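You operate a simulated robot arm through the tools that you are given. There is no shell and no other tool.

Carry out the task below with a simulated robot arm. There is one attempt and no reset: what you move stays moved.

Task
Brake the coiler, run the guide to lane 1 and wipe the oil drip off the shelf.
Fine: the shelf cloth goes back. What is to be rubbed or washed off counts as gone when no trace of it is left.
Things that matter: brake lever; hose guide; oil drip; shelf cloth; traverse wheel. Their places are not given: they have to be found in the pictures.

The check looks at the end state, three seconds after you hand in, the way a careful person would. Anything else that was tipped, shoved, dropped, spilled or broken makes it a failure. Flat cloth is picked up by pressing the open fingertips on it (5 to 10 N) and closing them slowly along it; thin cloth reads only 2 to 8 mm in the jaws.

Robot
A 6-joint arm with a two-finger parallel gripper, fixed in place. Base frame: the origin is on the floor under the middle of its stand, x ahead of it, y to its left, z up. Lengths are in m, angles in rad, forces in N, time in s.
With the tool pointing down near the work surface it reaches from about 0.34 to 0.76 m from the base axis. Its first joint turns from -1.152 to 1.152 rad. Payload 2.45 kg.
Tool frame: the origin (TCP) lies between the finger pads and is the grasp point; the fingertips stand 0.024 m ahead of it; z points along the fingers, y is the line along which they close. The gripper opens to 0.068 m. The fingers are 0.017 m wide and 0.01 m thick; the gripper's body (0.04 by 0.07 m) begins 0.041 m behind the TCP.
Orientation is that of the tool frame in the base frame, as a unit quaternion [w, x, y, z]. With the fingers straight down and closing along the base's y, the tool's x points along the base's -x, its y along +y and its z along -z.

Tools
- The arm moves only by the tool move_arm. Its argument "commands" is a list that holds one entry, the list of rows, each a list of 7 numbers: the shift along the tool's x, y, z in units of 400 mm (1.0 is 400 mm), then the turn, a rotation vector about the tool's x, y, z in units of 90 degrees (1.0 is 90 degrees), then the opening, from 0 (shut) to 1 (fully open). In form: [[[dx, dy, dz, wx, wy, wz, jaw], ...]]. A call has 1 to 20 rows; each row is the pose to reach, as a shift and turn from the pose commanded when the call began, along the tool's axes at that moment. A call with a number of a shift or a turn outside -1 to 1 is refused whole. Each row takes 0.2 s and may step no farther than 0.05 m and 0.15 rad from the row before; otherwise, or with a gripper value out of range, the whole call is refused. Where a pose cannot be reached the arm comes as near as it can. A force on the tool above 40 N (or 10 N above the force at the start of the call, whichever is more), or a blocked arm, ends the call early, and 0.2 s more pass. Each finger travels about 0.108 m/s and halts on what it meets, pressing with about 38 N; the grip force reading is that of the motor and also rises with nothing between the fingers. The clock runs only during rows and for 0.2 s after the last one: add rows that repeat a pose to give the fingers time. It gives the time, the measured TCP pose, the force on the tool (base axes), the opening and the grip force at its end, in the units of the frame above (readings bear some noise), with the torque about the TCP (base axes, N m) and any sound that the robot's microphone picked up.
- Cameras (640 x 400 px; columns grow to the right, rows downward): "scene" is fixed at [0.1944, 0.4151, 1.4819]; the picture's right is [-0.45, -0.89, 0.00], its down [-0.31, 0.16, -0.94] and it looks along [0.84, -0.42, -0.35] (base axes); focal length 308 px, centre (320, 200). "wrist" rides on the gripper at [0.084, 0.011, -0.075] in the tool frame; the picture's right is [-0.13, 0.99, 0.00], its down [-0.60, -0.08, -0.79] and it looks along [-0.79, -0.10, 0.61] (tool axes); focal length 251 px, centre (320, 200).
- capture(camera): a new picture of that camera. The clock stands still meanwhile.
- locate(camera, pixels): for up to 12 pixels [column, row] of the newest picture of that camera ("zoom" is the newest enlarged one), the place [x, y, z] in the base frame of the surface seen there, good to about 0.003 m, but the place of the scene camera against the robot may be out by one fixed shift of up to 0.025 m in any direction. The clock stands still meanwhile.
- enlarge(camera, box): a new picture of the part [left, top, right, bottom] of that camera's present view, enlarged. The clock stands still meanwhile.
- close_job(): hands the job in; it is judged then, once.

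Open the gripper and draw the arm clear of the work before you hand the job in, unless the task says otherwise.

The tools are called after "Request:" as name(argument=value, ...) on one line, values as JSON. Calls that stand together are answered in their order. move_arm: Moves the arm, as the interface text tells. Its arguments: {"type":"object","properties":{"commands":{"type":"array","items":{"type":"array","items":{"type":"array","items":{"type":"number"}}}}},"required":["commands"]} The other tools are called the same way: capture (camera) takes a picture; locate (camera, pixels) gives the place of the surface under pixels of a picture; enlarge (camera, box) takes an enlarged picture of a part of a camera's view; close_job () hands the job in.

At the start:

```text
time_s: 0.0
tcp_pos: [0.4325, 0.15, 1.4094]
orientation: [0.001, 0.001, 1.0, 0.0]
ft_force: [0.0, -0.1, -0.3]
wrist_torque: [-0.03, 0.02, 0.02]
grip_width: 0.0682
gripper_force: 0.1
```

scene: 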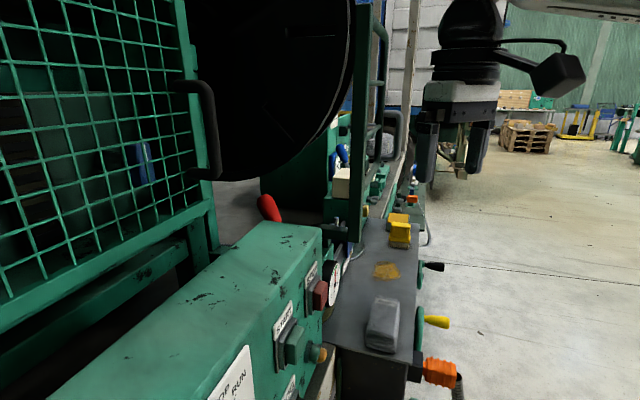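
wrist: 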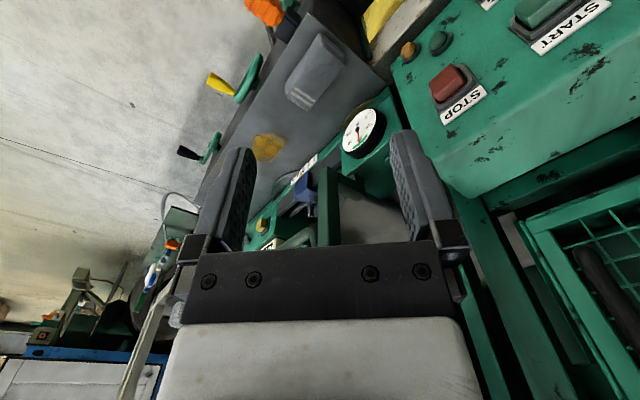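

I begin by looking closer at the scene: shelf with a grey cloth near (383,325), a yellow-brown stain near (386,271), wheels at (432,320) and (432,267), a red lever at (268,208). I enlarge several parts.

Request:
enlarge(camera="scene", box=[310, 200, 470, 400])

Request:
enlarge(camera="wrist", box=[140, 0, 400, 200])

Request:
enlarge(camera="scene", box=[310, 110, 450, 260])

Request:
enlarge(camera="scene", box=[200, 170, 360, 400])

```text
2.00 times, centred on (390, 300) of scene
```

zoom: 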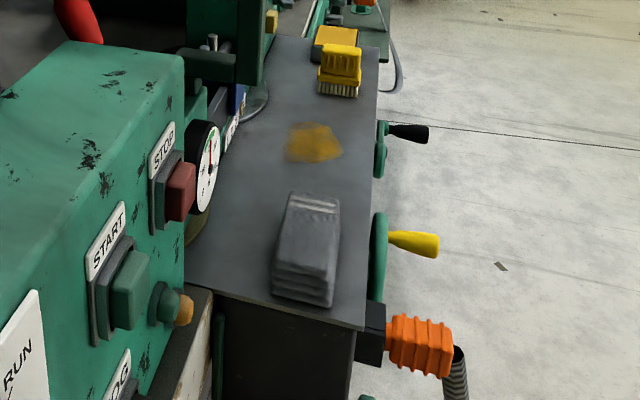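

```text
2.00 times, centred on (270, 100) of wrist
```

zoom: 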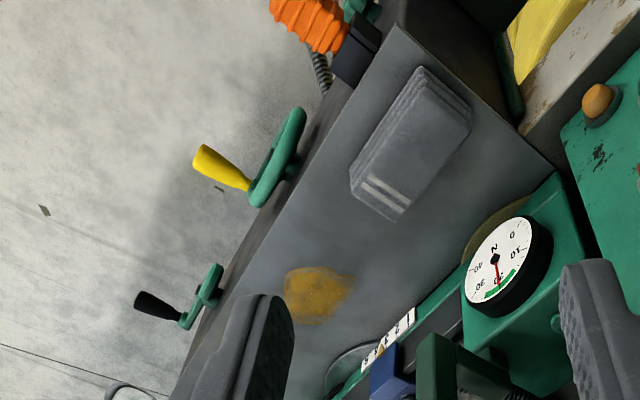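

```text
2.67 times, centred on (380, 185) of scene
```

zoom: 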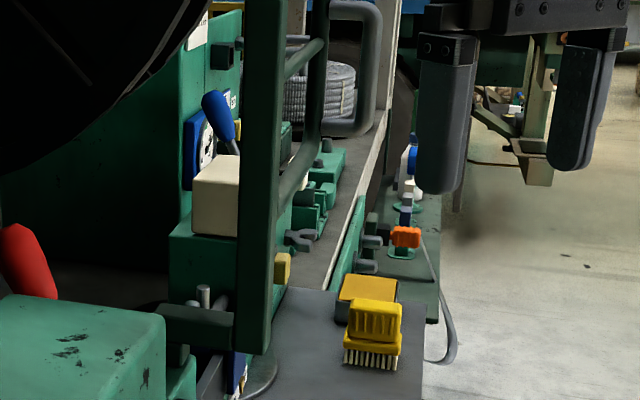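

```text
1.74 times, centred on (280, 285) of scene
```

zoom: 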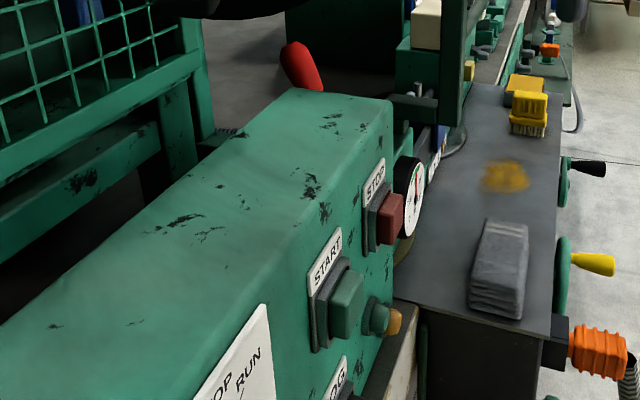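

There are two hand wheels (yellow and black handles), a red lever and a blue lever, and a lane scale partly hidden. I measure places of these things in the scene and wrist pictures.

Request:
capture(camera="scene")

Request:
locate(camera="scene", pixels=[[383, 325], [386, 271], [437, 321], [437, 267], [420, 320], [268, 208], [340, 155], [342, 182], [345, 255], [400, 235], [335, 270], [365, 320]])

Request:
capture(camera="wrist")

Request:
locate(camera="wrist", pixels=[[265, 148], [313, 70], [250, 75], [220, 83], [187, 152], [212, 148], [300, 170], [365, 130], [305, 195], [328, 200], [262, 225], [272, 245]])

Request:
enlarge(camera="wrist", box=[240, 110, 400, 260])

```text
taken
```

scene: 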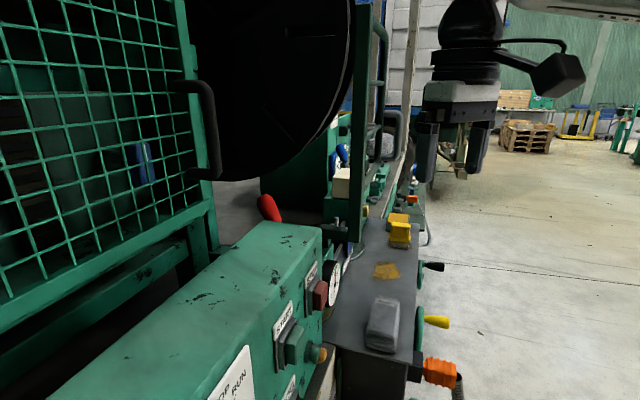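

```text
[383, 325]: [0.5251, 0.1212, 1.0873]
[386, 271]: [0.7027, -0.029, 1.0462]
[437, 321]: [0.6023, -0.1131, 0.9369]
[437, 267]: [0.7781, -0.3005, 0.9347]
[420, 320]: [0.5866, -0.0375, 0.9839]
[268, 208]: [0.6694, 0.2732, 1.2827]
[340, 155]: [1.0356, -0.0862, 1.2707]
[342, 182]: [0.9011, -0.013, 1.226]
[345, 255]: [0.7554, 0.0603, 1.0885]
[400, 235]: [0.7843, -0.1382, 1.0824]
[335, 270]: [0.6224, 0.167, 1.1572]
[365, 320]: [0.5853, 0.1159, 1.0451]
```

```text
taken
```

wrist: 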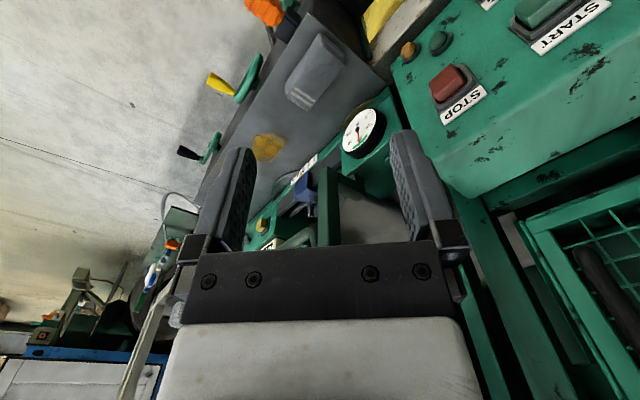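

```text
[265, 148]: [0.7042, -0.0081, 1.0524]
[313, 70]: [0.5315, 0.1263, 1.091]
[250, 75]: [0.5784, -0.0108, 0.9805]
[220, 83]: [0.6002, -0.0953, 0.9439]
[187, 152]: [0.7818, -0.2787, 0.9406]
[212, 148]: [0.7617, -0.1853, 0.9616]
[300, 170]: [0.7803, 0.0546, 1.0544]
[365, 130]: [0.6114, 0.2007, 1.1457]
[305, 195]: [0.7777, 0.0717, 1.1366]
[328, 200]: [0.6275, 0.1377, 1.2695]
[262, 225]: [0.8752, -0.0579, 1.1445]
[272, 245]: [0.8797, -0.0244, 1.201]
```

```text
2.67 times, centred on (320, 185) of wrist
```

zoom: 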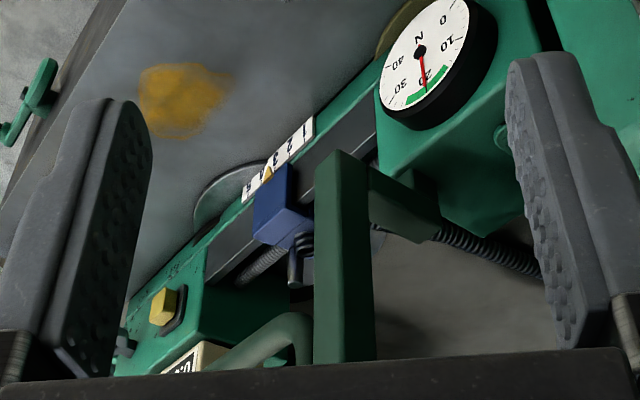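

The wrist picture (accurate frame) puts the stain at about (0.704,-0.008,1.052), wheels at the front edge, and shows the blue guide block on a rail with a numbered scale 1..6. I move the arm sideways (−y) at height to see the wheels and any labels on the front.

Request:
move_arm(commands=[[[0.01, -0.11, 0.02, 0, 0, 0, 1], [0.02, -0.22, 0.04, 0, 0, 0, 1], [0.03, -0.33, 0.06, 0, 0, 0, 1], [0.04, -0.44, 0.08, 0, 0, 0, 1], [0.05, -0.55, 0.1, 0, 0, 0, 1], [0.06, -0.66, 0.12, 0, 0, 0, 1], [0.07, -0.77, 0.14, 0, 0, 0, 1], [0.08, -0.875, 0.15, 0, 0, 0, 1]]])

Request:
capture(camera="wrist")

Request:
capture(camera="scene")

```text
time_s: 1.8
tcp_pos: [0.3992, -0.2014, 1.3485]
orientation: [0.0, 0.0, 1.0, 0.0]
ft_force: [0.3, 0.2, -0.2]
wrist_torque: [0.04, -0.01, 0.03]
grip_width: 0.0682
gripper_force: 0.0
```

```text
taken
```

wrist: 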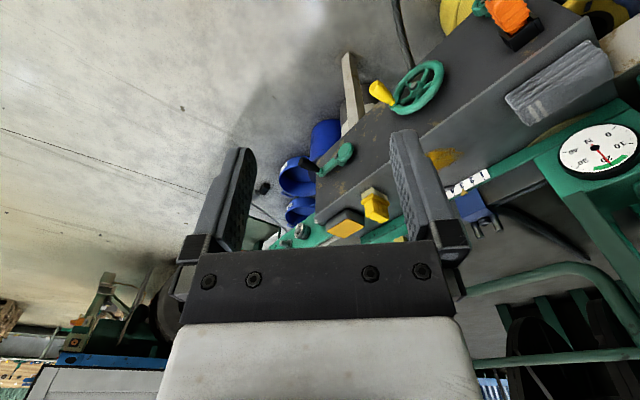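

```text
taken
```

scene: 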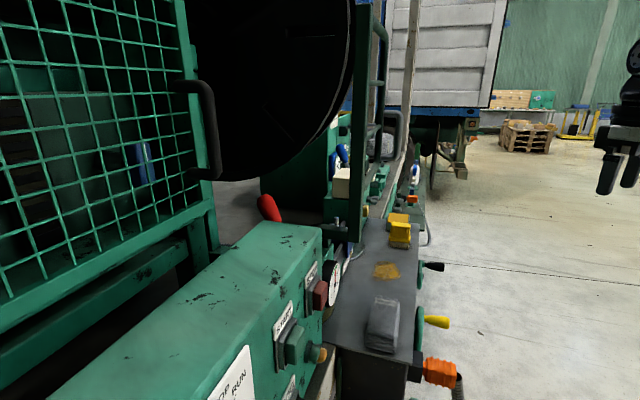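

The yellow handle sits on a spoked green wheel at (415,88); the black one at (325,163) is just a crank. I enlarge these and the scale.

Request:
enlarge(camera="wrist", box=[280, 40, 480, 190])

Request:
enlarge(camera="wrist", box=[430, 110, 640, 260])

Request:
locate(camera="wrist", pixels=[[417, 88], [392, 108], [441, 68], [382, 93], [374, 85], [345, 152], [310, 163], [375, 205], [460, 190], [480, 178], [475, 208], [445, 157]])

```text
2.67 times, centred on (380, 115) of wrist
```

zoom: 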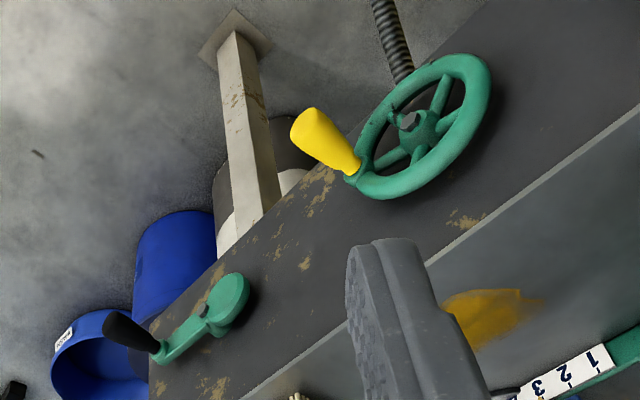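

```text
2.67 times, centred on (535, 185) of wrist
```

zoom: 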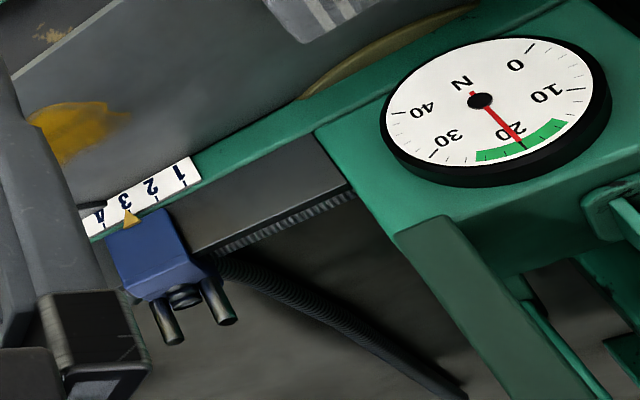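

```text
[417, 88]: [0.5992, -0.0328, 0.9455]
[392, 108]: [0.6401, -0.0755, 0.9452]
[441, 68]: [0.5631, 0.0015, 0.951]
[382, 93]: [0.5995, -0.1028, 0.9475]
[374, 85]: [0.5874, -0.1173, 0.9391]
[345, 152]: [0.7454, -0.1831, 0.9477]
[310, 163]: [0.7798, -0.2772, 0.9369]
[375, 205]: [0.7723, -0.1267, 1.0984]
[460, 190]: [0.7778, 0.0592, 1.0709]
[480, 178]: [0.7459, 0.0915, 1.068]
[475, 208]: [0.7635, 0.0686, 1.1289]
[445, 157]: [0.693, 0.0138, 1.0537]
```

The guide pointer stands near lane 3 and must go toward lane 1 (at the left end from the operator side). The traverse wheel hub is at about (0.599,-0.033,0.946) with its yellow handle at 3 o'clock. Now I raise the arm and go to +y to look at the red lever and find the brake labelling.

Request:
move_arm(commands=[[[0, 0.0, -0.12, 0, 0, 0, 1], [0, 0.06, -0.22, 0, 0, 0, 1], [0, 0.17, -0.26, 0, 0, 0, 1], [0, 0.285, -0.3, 0, 0, 0, 1], [0, 0.4, -0.33, 0, 0, 0, 1], [0, 0.52, -0.36, 0, 0, 0, 1], [0, 0.64, -0.38, 0, 0, 0, 1], [0, 0.76, -0.4, 0, 0, 0, 1], [0, 0.88, -0.4, 0, 0, 0, 1], [0, 0.99, -0.4, 0, 0, 0, 1]]])

Request:
capture(camera="wrist")

```text
time_s: 4.0
tcp_pos: [0.3959, 0.1928, 1.4705]
orientation: [0.003, 0.001, 1.0, 0.001]
ft_force: [-0.3, 0.1, 0.9]
wrist_torque: [-0.01, 0.02, 0.01]
grip_width: 0.0679
gripper_force: 0.0
out of reach, approached as far as the arm can: row 5, 6, 7, 8, 9, 10
```

```text
taken
```

wrist: 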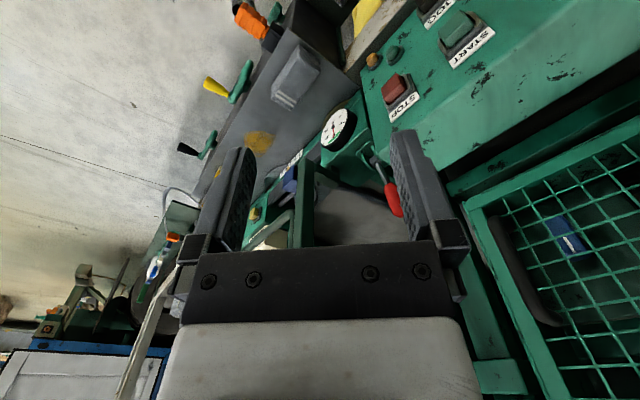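

The red lever shows at (390,195) next to the gauge box, between the fingers. I enlarge it.

Request:
enlarge(camera="wrist", box=[310, 90, 430, 240])

Request:
locate(camera="wrist", pixels=[[393, 200], [387, 185], [380, 170], [372, 158], [366, 150], [350, 200], [360, 185], [335, 128], [300, 190], [400, 212]])

```text
2.67 times, centred on (370, 165) of wrist
```

zoom: 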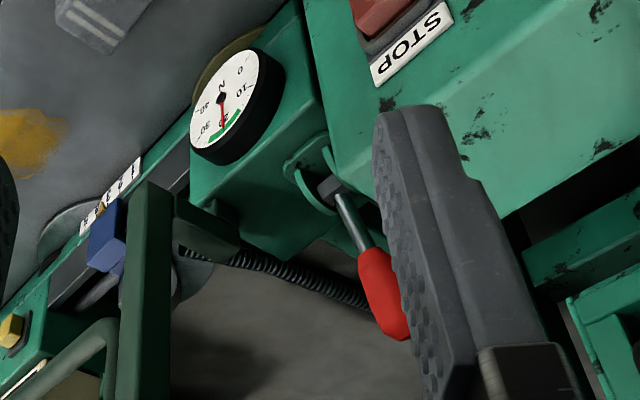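

```text
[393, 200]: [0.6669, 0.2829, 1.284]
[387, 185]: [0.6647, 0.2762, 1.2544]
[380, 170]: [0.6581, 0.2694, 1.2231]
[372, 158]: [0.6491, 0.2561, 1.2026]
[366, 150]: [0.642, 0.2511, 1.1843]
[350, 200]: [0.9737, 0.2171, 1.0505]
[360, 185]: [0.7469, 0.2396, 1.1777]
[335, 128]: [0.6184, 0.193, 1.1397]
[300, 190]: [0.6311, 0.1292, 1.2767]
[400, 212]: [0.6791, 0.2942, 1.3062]
```

The red lever pivots near (0.642,0.251,1.184) between two ears and its grip reaches (0.68,0.294,1.306). I look at labels: the plate at scene (235,380) and the blue lever's plate at (335,160), and the lever itself.

Request:
enlarge(camera="scene", box=[200, 330, 330, 400])

Request:
enlarge(camera="scene", box=[320, 140, 370, 180])

Request:
enlarge(camera="scene", box=[240, 180, 300, 240])

Request:
enlarge(camera="wrist", box=[430, 0, 530, 60])

Request:
enlarge(camera="wrist", box=[250, 140, 320, 240])

```text
4.92 times, centred on (265, 365) of scene
```

zoom: 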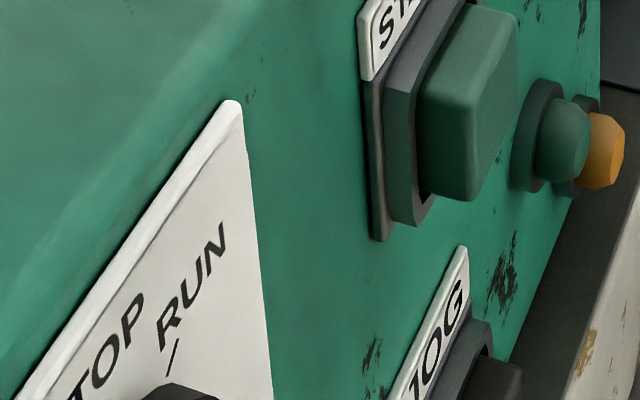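

```text
10.00 times, centred on (345, 160) of scene
```

zoom: 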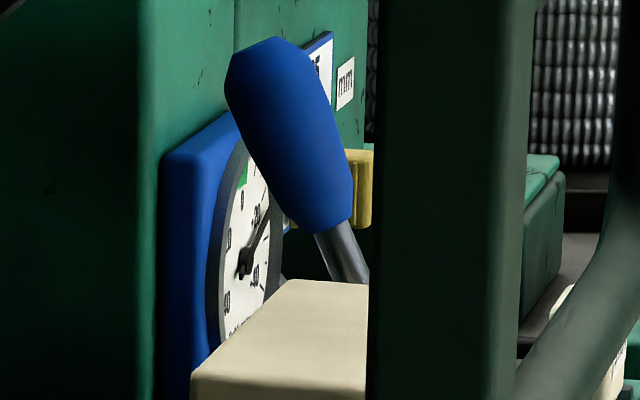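

```text
6.67 times, centred on (270, 210) of scene
```

zoom: 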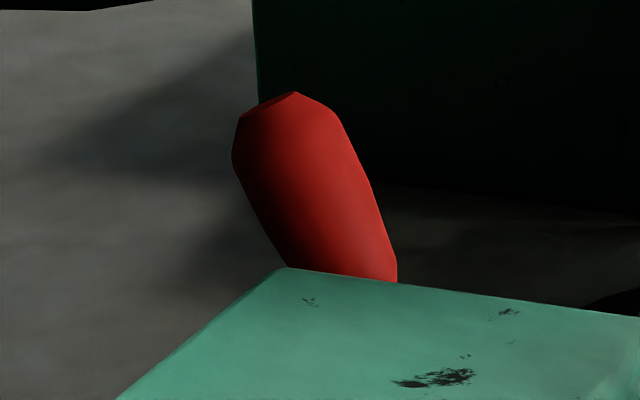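

```text
6.40 times, centred on (480, 30) of wrist
```

zoom: 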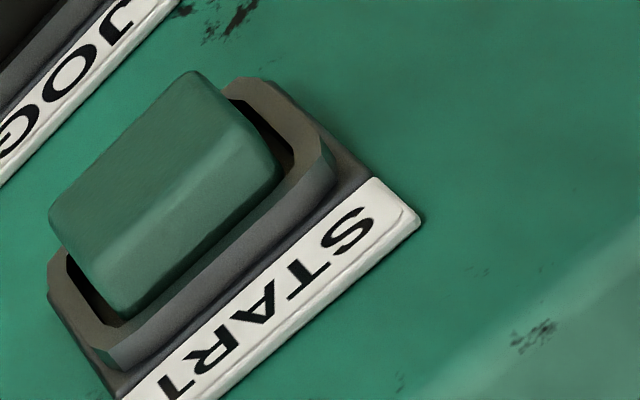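

```text
4.00 times, centred on (285, 190) of wrist
```

zoom: 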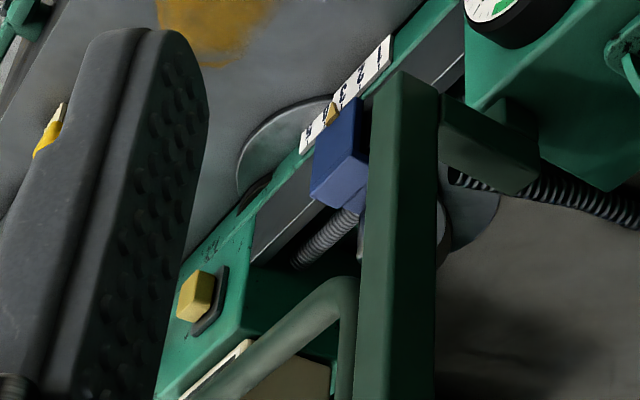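

The red lever is the only lever near the coiler drum within reach; I need its swing plane and the obstacles around it. I measure points on the control box top, gauge, ears and frame post.

Request:
locate(camera="wrist", pixels=[[470, 180], [450, 130], [520, 80], [420, 120], [630, 120], [365, 85], [310, 200], [265, 240], [325, 170], [355, 160], [490, 215], [340, 100]])

Request:
locate(camera="scene", pixels=[[318, 232], [250, 222], [100, 385], [362, 230], [355, 120], [380, 100], [395, 150], [214, 140], [300, 150], [340, 60], [395, 120], [370, 155]])

```text
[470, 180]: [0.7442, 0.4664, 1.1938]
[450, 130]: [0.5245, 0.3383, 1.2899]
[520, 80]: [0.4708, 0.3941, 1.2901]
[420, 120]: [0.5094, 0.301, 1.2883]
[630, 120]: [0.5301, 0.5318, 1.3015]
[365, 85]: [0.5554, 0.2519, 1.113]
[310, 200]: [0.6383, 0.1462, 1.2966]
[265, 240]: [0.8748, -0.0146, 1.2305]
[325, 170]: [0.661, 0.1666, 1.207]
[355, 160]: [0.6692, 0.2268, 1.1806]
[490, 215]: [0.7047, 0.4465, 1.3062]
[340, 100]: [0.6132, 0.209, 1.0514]
```

```text
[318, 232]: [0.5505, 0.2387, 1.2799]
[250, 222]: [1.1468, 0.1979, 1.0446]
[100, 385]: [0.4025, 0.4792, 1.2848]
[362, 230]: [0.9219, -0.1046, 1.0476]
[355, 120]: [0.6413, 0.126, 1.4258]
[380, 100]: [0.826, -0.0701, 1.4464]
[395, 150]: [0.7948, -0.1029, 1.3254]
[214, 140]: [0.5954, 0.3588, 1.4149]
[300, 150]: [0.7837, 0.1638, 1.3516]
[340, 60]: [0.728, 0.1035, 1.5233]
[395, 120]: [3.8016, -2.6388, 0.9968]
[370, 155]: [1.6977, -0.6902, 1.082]
```

The lever's tilt (0.037,0.043,0.122) is in the plane across the machine, leaning away from the operator side. I zoom strongly on its base ears to look for marks of brake on/off.

Request:
enlarge(camera="wrist", box=[340, 130, 410, 220])

```text
4.44 times, centred on (375, 175) of wrist
```

zoom: 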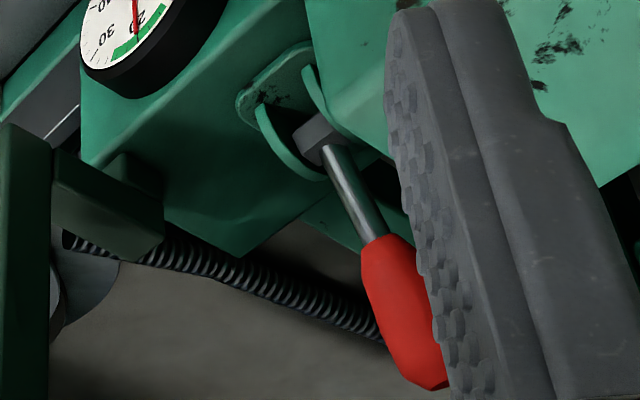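

There is no label, but the lever sits between sector plates leaning away from the operator. I move nearer with a yaw so the lever base falls between the fingers in view.

Request:
move_arm(commands=[[[-0.04, 0.0, 0.05, 0, 0, -0.07, 1], [-0.09, 0.01, 0.1, 0, 0, -0.14, 1], [-0.14, 0.015, 0.15, 0, 0, -0.21, 1], [-0.185, 0.0175, 0.2, 0, 0, -0.278, 1]]])

Request:
capture(camera="wrist")

Request:
enlarge(camera="wrist", box=[250, 80, 400, 240])

```text
time_s: 5.0
tcp_pos: [0.4703, 0.1998, 1.391]
orientation: [0.001, -0.217, 0.976, -0.001]
ft_force: [0.2, -1.0, -0.3]
wrist_torque: [0.01, -0.03, -0.03]
grip_width: 0.0681
gripper_force: 0.2
```

```text
taken
```

wrist: 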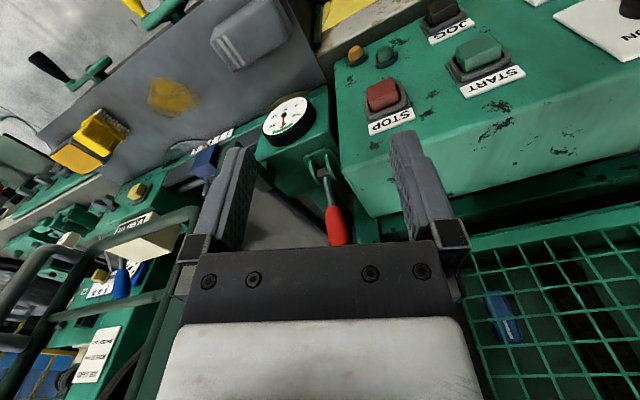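

```text
2.50 times, centred on (325, 160) of wrist
```

zoom: 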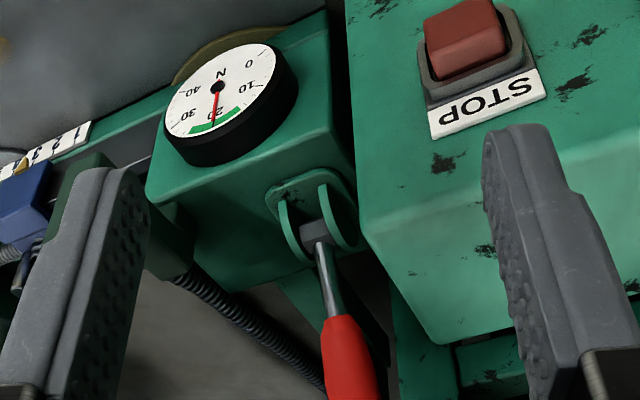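

The far-left shows other plates and the blue lever at (105,285); I enlarge those to rule the blue lever in or out as the brake.

Request:
enlarge(camera="wrist", box=[60, 200, 180, 400])

Request:
locate(camera="wrist", pixels=[[122, 285], [95, 350], [335, 215], [327, 190], [325, 175], [340, 240], [380, 210], [360, 180], [290, 120], [310, 165], [215, 160], [225, 135]])

```text
2.00 times, centred on (120, 300) of wrist
```

zoom: 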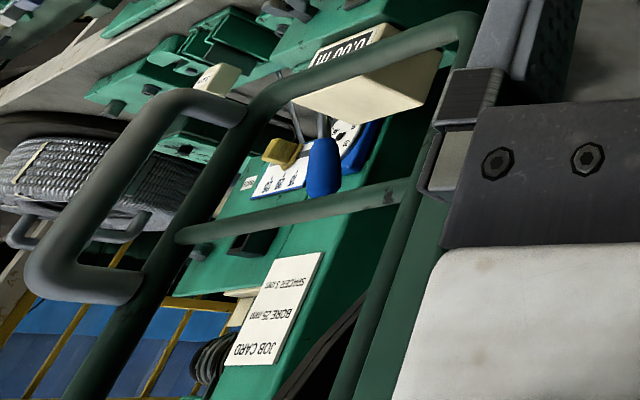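

```text
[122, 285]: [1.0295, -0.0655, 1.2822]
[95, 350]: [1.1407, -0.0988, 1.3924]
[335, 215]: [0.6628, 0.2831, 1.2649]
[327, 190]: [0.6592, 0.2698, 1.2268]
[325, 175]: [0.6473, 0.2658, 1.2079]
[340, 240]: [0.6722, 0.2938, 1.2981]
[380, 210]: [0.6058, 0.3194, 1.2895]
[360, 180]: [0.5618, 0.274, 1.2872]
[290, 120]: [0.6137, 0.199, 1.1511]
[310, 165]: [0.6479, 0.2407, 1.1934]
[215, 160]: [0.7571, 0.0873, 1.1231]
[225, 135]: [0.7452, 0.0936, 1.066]
```

The blue lever belongs to a different station (job card, bore/spacer) beyond reach, so the red lever beside the gauge is the coiler brake. I turn the tool to 45° yaw so it closes along the machine's length, then tilt it 30° toward the machine for a look along the lever.

Request:
move_arm(commands=[[[0, 0, -0.02, 0, 0, -0.075, 1], [0, 0, -0.04, 0, 0, -0.15, 1], [0, 0, -0.05, 0, 0, -0.222, 1]]])

Request:
move_arm(commands=[[[0, 0, 0, 0, -0.083, 0, 1], [0, 0, 0, 0, -0.166, 0, 1], [0, 0, 0, 0, -0.25, 0, 1], [0, 0, 0, 0, -0.333, 0, 1]]])

Request:
capture(camera="wrist")

Request:
capture(camera="scene")

```text
time_s: 5.8
tcp_pos: [0.4692, 0.1995, 1.4102]
orientation: [0.0, -0.384, 0.923, -0.002]
ft_force: [-0.4, -0.1, 0.1]
wrist_torque: [0.03, 0.01, -0.03]
grip_width: 0.0677
gripper_force: 0.0
```

```text
time_s: 6.8
tcp_pos: [0.4689, 0.1995, 1.4101]
orientation: [0.24, -0.37, 0.892, 0.098]
ft_force: [-0.1, 0.6, -1.2]
wrist_torque: [0.02, 0.0, 0.02]
grip_width: 0.0679
gripper_force: 0.1
```

```text
taken
```

wrist: 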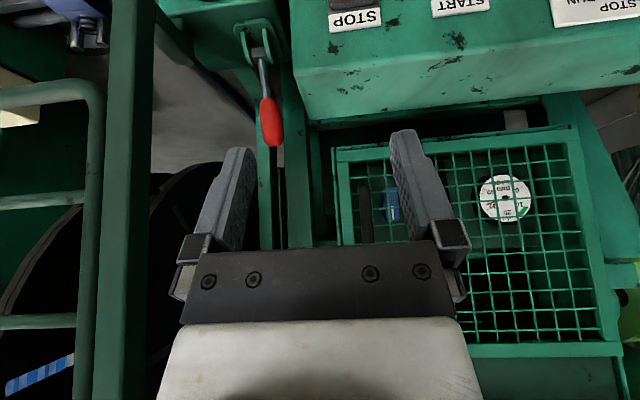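

```text
taken
```

scene: 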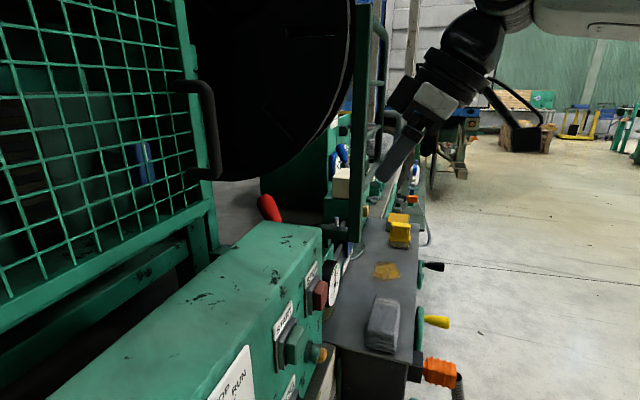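

Now the lever (265,90) is seen head-on with the post at the left (105–150) and the cage at the right. I measure these for clearance.

Request:
locate(camera="wrist", pixels=[[270, 115], [272, 143], [266, 100], [263, 75], [259, 55], [110, 150], [148, 150], [150, 100], [340, 160], [270, 200], [180, 220], [60, 250]])

Request:
enlarge(camera="wrist", box=[210, 0, 330, 160])

```text
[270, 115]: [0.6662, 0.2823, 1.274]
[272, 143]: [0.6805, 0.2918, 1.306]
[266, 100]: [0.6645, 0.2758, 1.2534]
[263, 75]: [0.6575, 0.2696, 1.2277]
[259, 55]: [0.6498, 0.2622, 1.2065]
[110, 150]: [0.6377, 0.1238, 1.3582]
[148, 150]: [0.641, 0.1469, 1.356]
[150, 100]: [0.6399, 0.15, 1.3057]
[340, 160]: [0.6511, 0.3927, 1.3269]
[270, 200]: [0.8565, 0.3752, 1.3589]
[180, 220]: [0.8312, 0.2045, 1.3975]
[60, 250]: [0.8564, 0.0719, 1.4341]
```

```text
2.50 times, centred on (270, 80) of wrist
```

zoom: 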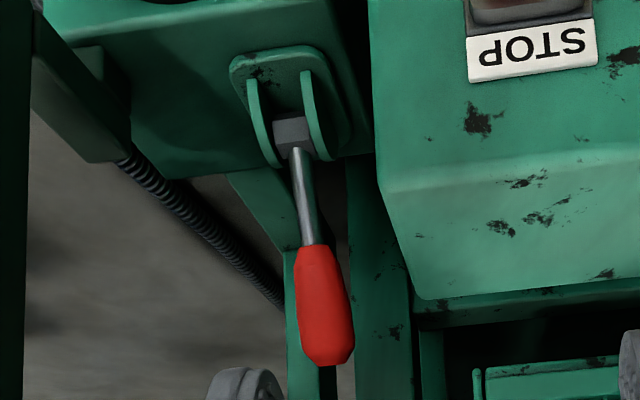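

The lever axis is at u≈0.2745 with grip centre about (0.677,0.289,1.275); the post's near edge is ~0.075 m to its side, so the open gripper fits. I move to a pre-grasp 0.10 m back along the tool axis.

Request:
move_arm(commands=[[[-0.058, -0.042, 0.06, 0, 0, 0, 1], [-0.116, -0.084, 0.12, 0, 0, 0, 1], [-0.174, -0.126, 0.18, 0, 0, 0, 1], [-0.232, -0.168, 0.24, 0, 0, 0, 1], [-0.29, -0.2095, 0.299, 0, 0, 0, 1]]])

Request:
capture(camera="wrist")

Request:
capture(camera="scene")

```text
time_s: 8.0
tcp_pos: [0.6415, 0.2525, 1.3666]
orientation: [0.24, -0.37, 0.892, 0.099]
ft_force: [0.0, -0.3, 0.5]
wrist_torque: [0.0, 0.01, 0.0]
grip_width: 0.0681
gripper_force: 0.0
```

```text
taken
```

wrist: 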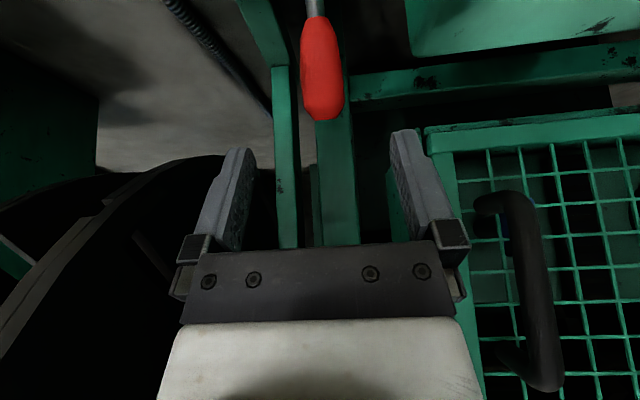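

```text
taken
```

scene: 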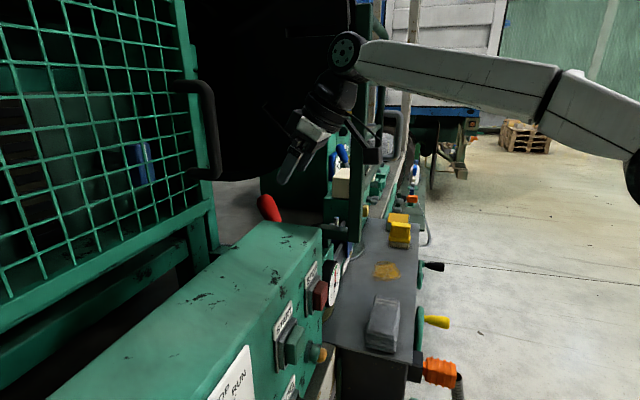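

The lever is centred between the fingers (col 322). I check the nearest obstacles around the fingers before advancing.

Request:
locate(camera="wrist", pixels=[[320, 80], [322, 115], [303, 70], [342, 90], [435, 160], [400, 195], [440, 130], [515, 210], [335, 160], [288, 150], [225, 160], [130, 190]])

```text
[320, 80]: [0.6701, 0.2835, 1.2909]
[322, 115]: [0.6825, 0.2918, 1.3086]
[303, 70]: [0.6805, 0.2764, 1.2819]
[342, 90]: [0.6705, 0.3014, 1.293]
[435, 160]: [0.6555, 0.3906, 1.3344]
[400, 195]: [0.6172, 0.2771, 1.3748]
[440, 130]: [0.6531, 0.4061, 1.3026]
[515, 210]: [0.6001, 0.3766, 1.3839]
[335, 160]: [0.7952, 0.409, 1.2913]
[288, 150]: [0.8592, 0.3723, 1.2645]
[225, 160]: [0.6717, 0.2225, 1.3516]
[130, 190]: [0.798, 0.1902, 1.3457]
```

Grip diameter is about 0.025 m centred on the jaw line and nothing else lies in the fingers' way. I advance 0.10 m along the tool axis with open jaws.

Request:
move_arm(commands=[[[0, 0, 0.06, 0, 0, 0, 1], [0, 0, 0.12, 0, 0, 0, 1], [0, 0, 0.18, 0, 0, 0, 1], [0, 0, 0.22, 0, 0, 0, 1], [0, 0, 0.25, 0, 0, 0, 1]]])

Request:
capture(camera="wrist")

```text
time_s: 9.2
tcp_pos: [0.6781, 0.2884, 1.2788]
orientation: [0.239, -0.37, 0.892, 0.098]
ft_force: [-0.4, 0.0, -0.2]
wrist_torque: [-0.05, -0.01, 0.02]
grip_width: 0.0678
gripper_force: 0.0
```

```text
taken
```

wrist: 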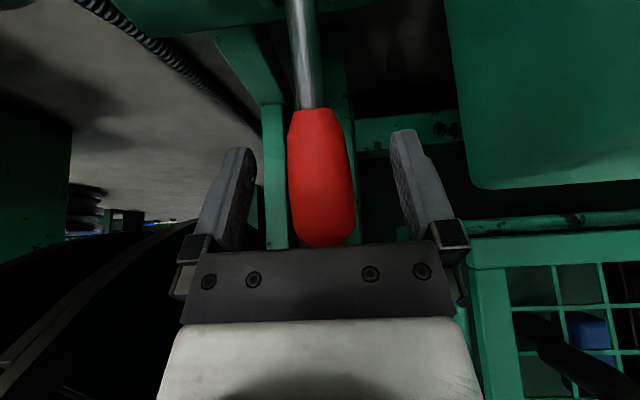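

The red grip is centred between the fingers. I close the jaws on it.

Request:
move_arm(commands=[[[0, 0, 0, 0, 0, 0, 0.7], [0, 0, 0, 0, 0, 0, 0.45], [0, 0, 0, 0, 0, 0, 0.25], [0, 0, 0, 0, 0, 0, 0.25]]])

```text
time_s: 10.2
tcp_pos: [0.6778, 0.2889, 1.2782]
orientation: [0.24, -0.37, 0.892, 0.098]
ft_force: [1.4, 0.3, -1.2]
wrist_torque: [0.06, -0.1, -0.01]
grip_width: 0.0301
gripper_force: 43.4
```

The lever is gripped (width 0.030). I pull it along its arc toward the operator side, first part only, watching the force.

Request:
move_arm(commands=[[[0.0195, 0, -0.0263, 0, 0, 0, 0.25], [0.0428, 0, -0.0505, 0, 0, 0, 0.25], [0.0685, 0, -0.0718, 0, 0, 0, 0.25]]])

Request:
capture(camera="wrist")

```text
time_s: 11.0
tcp_pos: [0.652, 0.2616, 1.2875]
orientation: [0.237, -0.37, 0.893, 0.097]
ft_force: [12.6, 7.7, -10.7]
wrist_torque: [0.73, -0.78, -0.03]
grip_width: 0.0298
gripper_force: 43.1
```

```text
taken
```

wrist: 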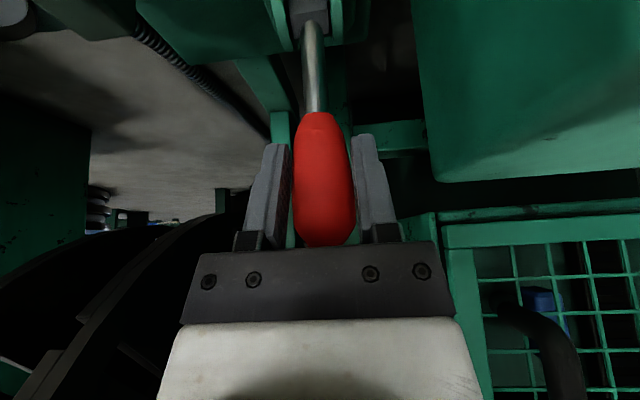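

The lever follows with about 14 N resistance and a bit of downward pull, so the arc is slightly lower than I assumed. I continue on with the height corrected.

Request:
move_arm(commands=[[[0.0275, 0, -0.01, 0, 0, 0, 0.25], [0.058, 0, -0.0243, 0, 0, 0, 0.25], [0.0897, 0, -0.0355, 0, 0, 0, 0.25]]])

Request:
capture(camera="wrist")

```text
time_s: 11.8
tcp_pos: [0.6226, 0.2334, 1.2855]
orientation: [0.241, -0.37, 0.892, 0.098]
ft_force: [0.4, 0.1, 0.4]
wrist_torque: [-0.01, 0.02, 0.02]
grip_width: 0.017
gripper_force: 0.0
```

```text
taken
```

wrist: 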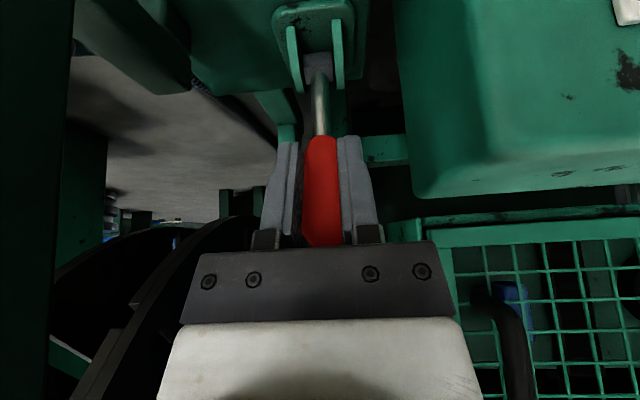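

The fingers slipped off (width 0.017, no force). I check where the lever is standing now.

Request:
locate(camera="wrist", pixels=[[322, 150], [322, 200], [322, 235], [320, 115], [319, 90], [306, 150], [336, 150]])

Request:
enlarge(camera="wrist", box=[250, 0, 400, 260])

```text
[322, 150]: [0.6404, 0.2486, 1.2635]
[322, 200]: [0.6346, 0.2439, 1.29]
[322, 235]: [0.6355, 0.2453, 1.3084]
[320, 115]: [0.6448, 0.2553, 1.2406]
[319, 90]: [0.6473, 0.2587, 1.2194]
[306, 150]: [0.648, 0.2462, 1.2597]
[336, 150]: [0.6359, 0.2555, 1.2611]
```

```text
1.54 times, centred on (325, 130) of wrist
```

zoom: 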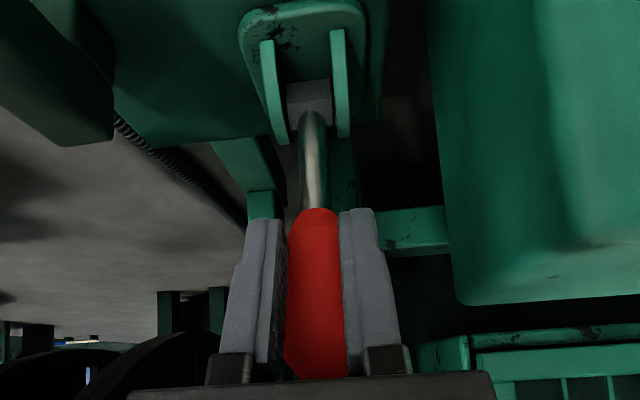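

The lever now stands about 12° toward the operator; the two lines intersect at a pivot near z 1.204, n 0.648, so my radius was too big. I open, move back onto the grip and re-grip it.

Request:
move_arm(commands=[[[0, 0, 0, 0, 0, 0, 0.6], [0, 0, 0, 0, 0, 0, 1], [-0.02, 0, 0.03, 0, 0, 0, 1], [-0.0435, 0, 0.06, 0, 0, 0, 1], [-0.0435, 0, 0.06, 0, 0, 0, 1]]])

Request:
capture(camera="wrist")

```text
time_s: 13.0
tcp_pos: [0.6414, 0.2547, 1.2728]
orientation: [0.24, -0.369, 0.892, 0.099]
ft_force: [-0.6, -0.4, 2.0]
wrist_torque: [0.0, 0.01, -0.01]
grip_width: 0.0681
gripper_force: 0.0
```

```text
taken
```

wrist: 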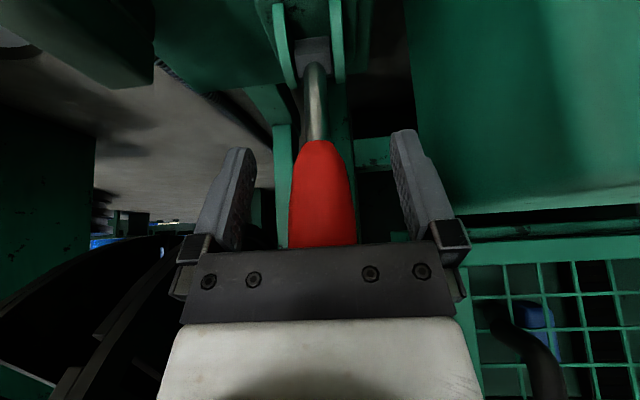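

The lever tip is close to the palm, so I back off 10 mm along the tool axis and then grip.

Request:
move_arm(commands=[[[0, 0, -0.025, 0, 0, 0, 1], [0, 0, -0.025, 0, 0, 0, 0.7], [0, 0, -0.025, 0, 0, 0, 0.45], [0, 0, -0.025, 0, 0, 0, 0.2], [0, 0, -0.025, 0, 0, 0, 0.2]]])

Request:
move_arm(commands=[[[0.014, 0, -0.0035, 0, 0, 0, 0.2], [0.0348, 0, -0.0068, 0, 0, 0, 0.2]]])

Request:
capture(camera="wrist")

```text
time_s: 14.2
tcp_pos: [0.6385, 0.2494, 1.2806]
orientation: [0.239, -0.37, 0.892, 0.098]
ft_force: [1.7, -2.5, -0.4]
wrist_torque: [0.05, -0.03, -0.05]
grip_width: 0.0291
gripper_force: 43.4
```

```text
time_s: 14.8
tcp_pos: [0.6288, 0.2407, 1.2752]
orientation: [0.238, -0.37, 0.893, 0.099]
ft_force: [6.2, 1.7, -2.2]
wrist_torque: [0.22, -0.11, -0.14]
grip_width: 0.0247
gripper_force: 40.2
```

```text
taken
```

wrist: 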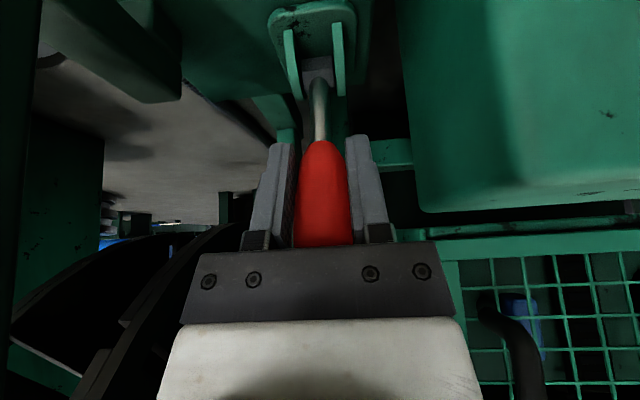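

The width dropped to 0.0247, so I check the lever's tilt again before pulling on.

Request:
locate(camera="wrist", pixels=[[322, 165], [323, 200], [324, 235], [320, 125], [319, 100], [318, 88]])

```text
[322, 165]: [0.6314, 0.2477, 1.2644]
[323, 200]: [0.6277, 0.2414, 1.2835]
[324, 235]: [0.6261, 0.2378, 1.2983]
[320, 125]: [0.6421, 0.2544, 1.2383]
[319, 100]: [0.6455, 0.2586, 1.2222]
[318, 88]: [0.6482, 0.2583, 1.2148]
```

The lever is now at about −18°, but the grip point is sliding forward with the tip near the palm. I open, re-centre on the lever axis (R≈0.085 from the pivot) and grip again.

Request:
move_arm(commands=[[[0, 0, 0, 0, 0, 0, 0.6], [0, 0, 0, 0, 0, 0, 0.8], [-0.0243, 0, -0.0122, 0, 0, 0, 0.8], [-0.0243, 0, -0.0122, 0, 0, 0, 0.5], [-0.0243, 0, -0.0122, 0, 0, 0, 0.2], [-0.0243, 0, -0.0122, 0, 0, 0, 0.2]]])

Request:
move_arm(commands=[[[0.01, 0, -0.0015, 0, 0, 0, 0.2], [0.02, 0, -0.003, 0, 0, 0, 0.2], [0.03, 0, -0.0037, 0, 0, 0, 0.2]]])

Request:
capture(camera="wrist")

```text
time_s: 16.2
tcp_pos: [0.6343, 0.2451, 1.2848]
orientation: [0.239, -0.37, 0.892, 0.098]
ft_force: [3.0, -1.8, -0.4]
wrist_torque: [-0.01, -0.02, 0.01]
grip_width: 0.0295
gripper_force: 43.5
```

```text
time_s: 17.0
tcp_pos: [0.626, 0.2377, 1.2827]
orientation: [0.242, -0.369, 0.892, 0.099]
ft_force: [12.3, 4.2, 6.9]
wrist_torque: [0.87, -0.86, -0.05]
grip_width: 0.03
gripper_force: 43.8
```

```text
taken
```

wrist: 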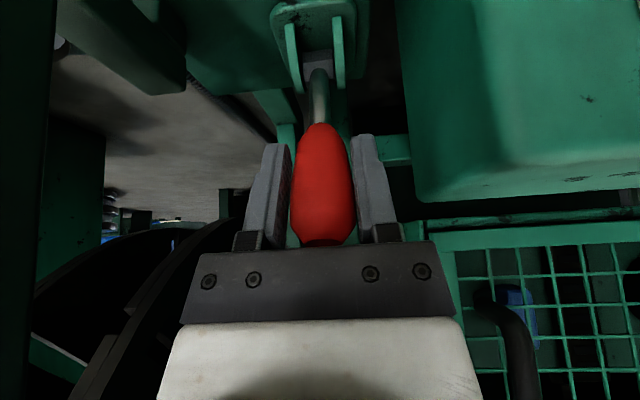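

The lever follows with a steady ~12 N resistance. I pull further along the arc to find its end stop.

Request:
move_arm(commands=[[[0.009, 0, -0.0005, 0, 0, 0, 0.2], [0.018, 0, -0.001, 0, 0, 0, 0.2], [0.03, 0, 0, 0, 0, 0, 0.2]]])

Request:
capture(camera="wrist")

Request:
locate(camera="wrist", pixels=[[322, 150], [322, 180], [322, 210], [320, 110], [319, 90], [319, 80]])

```text
time_s: 17.8
tcp_pos: [0.619, 0.2303, 1.2765]
orientation: [0.243, -0.369, 0.892, 0.098]
ft_force: [15.6, 7.8, 16.1]
wrist_torque: [0.0, -0.08, -0.04]
grip_width: 0.0292
gripper_force: 43.5
```

```text
taken
```

wrist: 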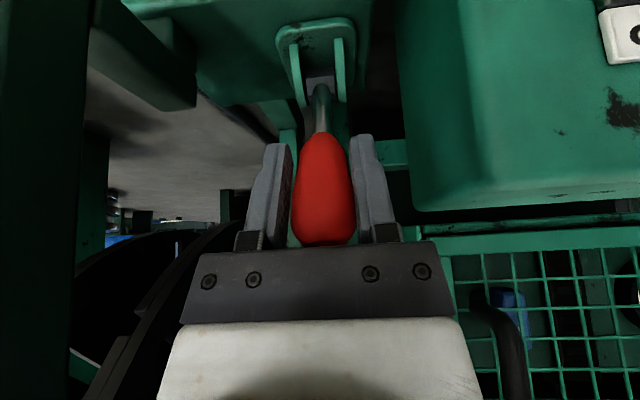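

```text
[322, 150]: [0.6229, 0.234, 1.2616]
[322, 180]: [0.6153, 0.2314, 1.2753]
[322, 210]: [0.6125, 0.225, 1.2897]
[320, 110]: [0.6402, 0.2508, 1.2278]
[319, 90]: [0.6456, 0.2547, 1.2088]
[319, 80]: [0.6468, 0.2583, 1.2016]
```

The lever axis is now at about −26.5°, mirror image of its start (+26.5°), and the force rose to 24 N with the fingers starting to slide, which points to the end stop. I release and see whether it stays.

Request:
move_arm(commands=[[[0, 0, 0, 0, 0, 0, 0.6], [0, 0, 0, 0, 0, 0, 1], [0, 0, -0.08, 0, 0, 0, 1], [0, 0, -0.18, 0, 0, 0, 1]]])

Request:
capture(camera="wrist")

```text
time_s: 18.8
tcp_pos: [0.5919, 0.2057, 1.3371]
orientation: [0.239, -0.369, 0.893, 0.098]
ft_force: [0.3, -0.4, 0.0]
wrist_torque: [-0.04, -0.02, 0.03]
grip_width: 0.0682
gripper_force: 0.2
```

```text
taken
```

wrist: 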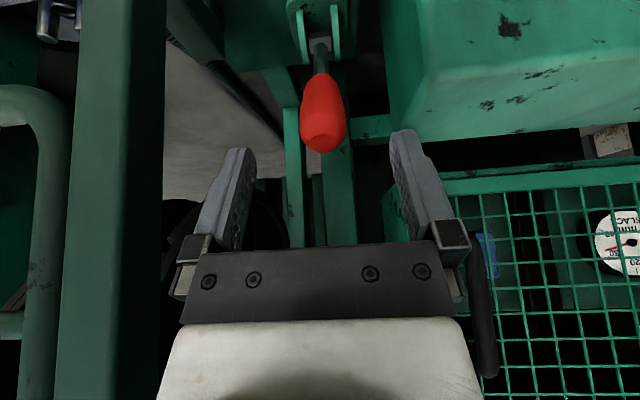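

Request:
locate(camera="wrist", pixels=[[323, 145], [325, 130], [322, 100], [321, 80], [320, 60], [319, 48], [303, 110], [345, 115]])

Request:
enlarge(camera="wrist", box=[270, 0, 380, 170])

```text
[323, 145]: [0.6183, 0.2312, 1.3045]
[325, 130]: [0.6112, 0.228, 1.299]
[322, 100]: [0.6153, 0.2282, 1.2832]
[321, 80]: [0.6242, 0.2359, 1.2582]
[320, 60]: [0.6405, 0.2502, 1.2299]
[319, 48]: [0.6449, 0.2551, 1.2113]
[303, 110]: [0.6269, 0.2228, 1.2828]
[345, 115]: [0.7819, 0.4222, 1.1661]
```

```text
2.35 times, centred on (325, 85) of wrist
```

zoom: 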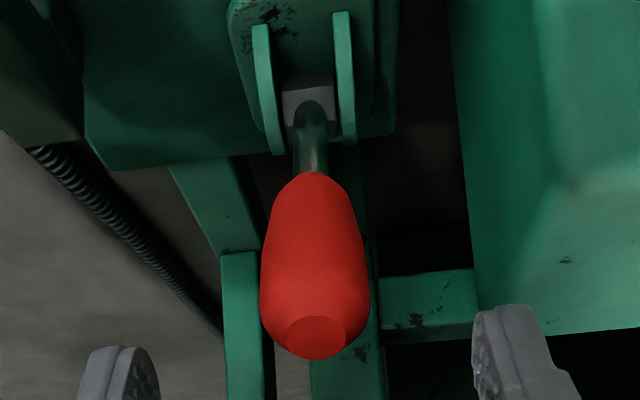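

The lever stayed put. To be sure it is at its stop, I close the fingers, pass over the lever and set them behind it to push gently in the same direction.

Request:
move_arm(commands=[[[-0.05, 0, -0.0866, 0, 0, 0, 0.6], [-0.09, 0, -0.06, 0, 0, 0, 0.3], [-0.13, 0, -0.032, 0, 0, 0, 0], [-0.13, 0, 0.018, 0, 0, 0, 0], [-0.13, 0, 0.068, 0, 0, 0, 0], [-0.13, 0, 0.118, 0, 0, 0, 0], [-0.13, 0, 0.168, 0, 0, 0, 0]]])

Request:
capture(camera="wrist")

```text
time_s: 20.4
tcp_pos: [0.6479, 0.2595, 1.3048]
orientation: [0.239, -0.369, 0.893, 0.098]
ft_force: [-0.9, -0.8, -0.7]
wrist_torque: [0.02, 0.02, -0.02]
grip_width: 0.0002
gripper_force: 23.6
```

```text
taken
```

wrist: 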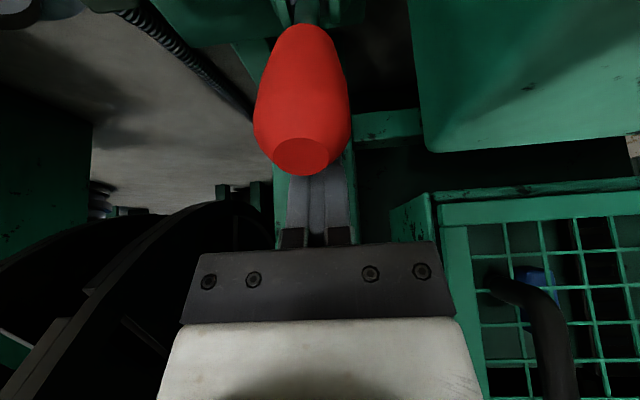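

The fingers are behind the lever (lever at col ~303). I push toward the operator a few millimetres at a time.

Request:
move_arm(commands=[[[0.02, 0, 0, 0, 0, 0, 0], [0.035, 0, 0, 0, 0, 0, 0], [0.045, 0, 0, 0, 0, 0, 0], [0.055, 0, 0, 0, 0, 0, 0], [0.06, 0, 0, 0, 0, 0, 0]]])

Request:
capture(camera="wrist")

```text
time_s: 21.3
tcp_pos: [0.6402, 0.2523, 1.2993]
orientation: [0.25, -0.369, 0.89, 0.1]
ft_force: [8.9, 5.5, 0.7]
wrist_torque: [-0.07, 0.07, 0.03]
grip_width: 0.0
gripper_force: 23.7
stopped in row 4: the force on the tool passed its limit at 46 N (the readings are from after the stop); the commanded pose is now the measured one
```

```text
taken
```

wrist: 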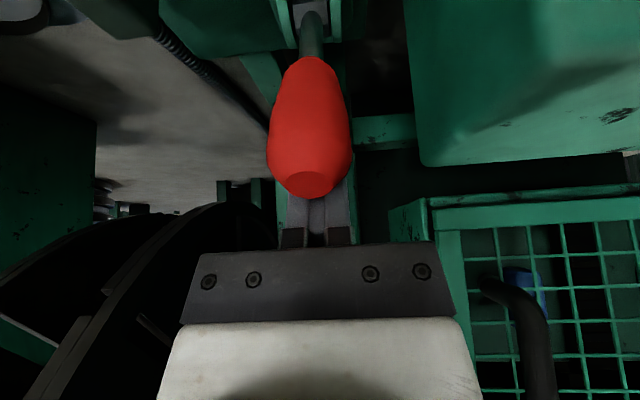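

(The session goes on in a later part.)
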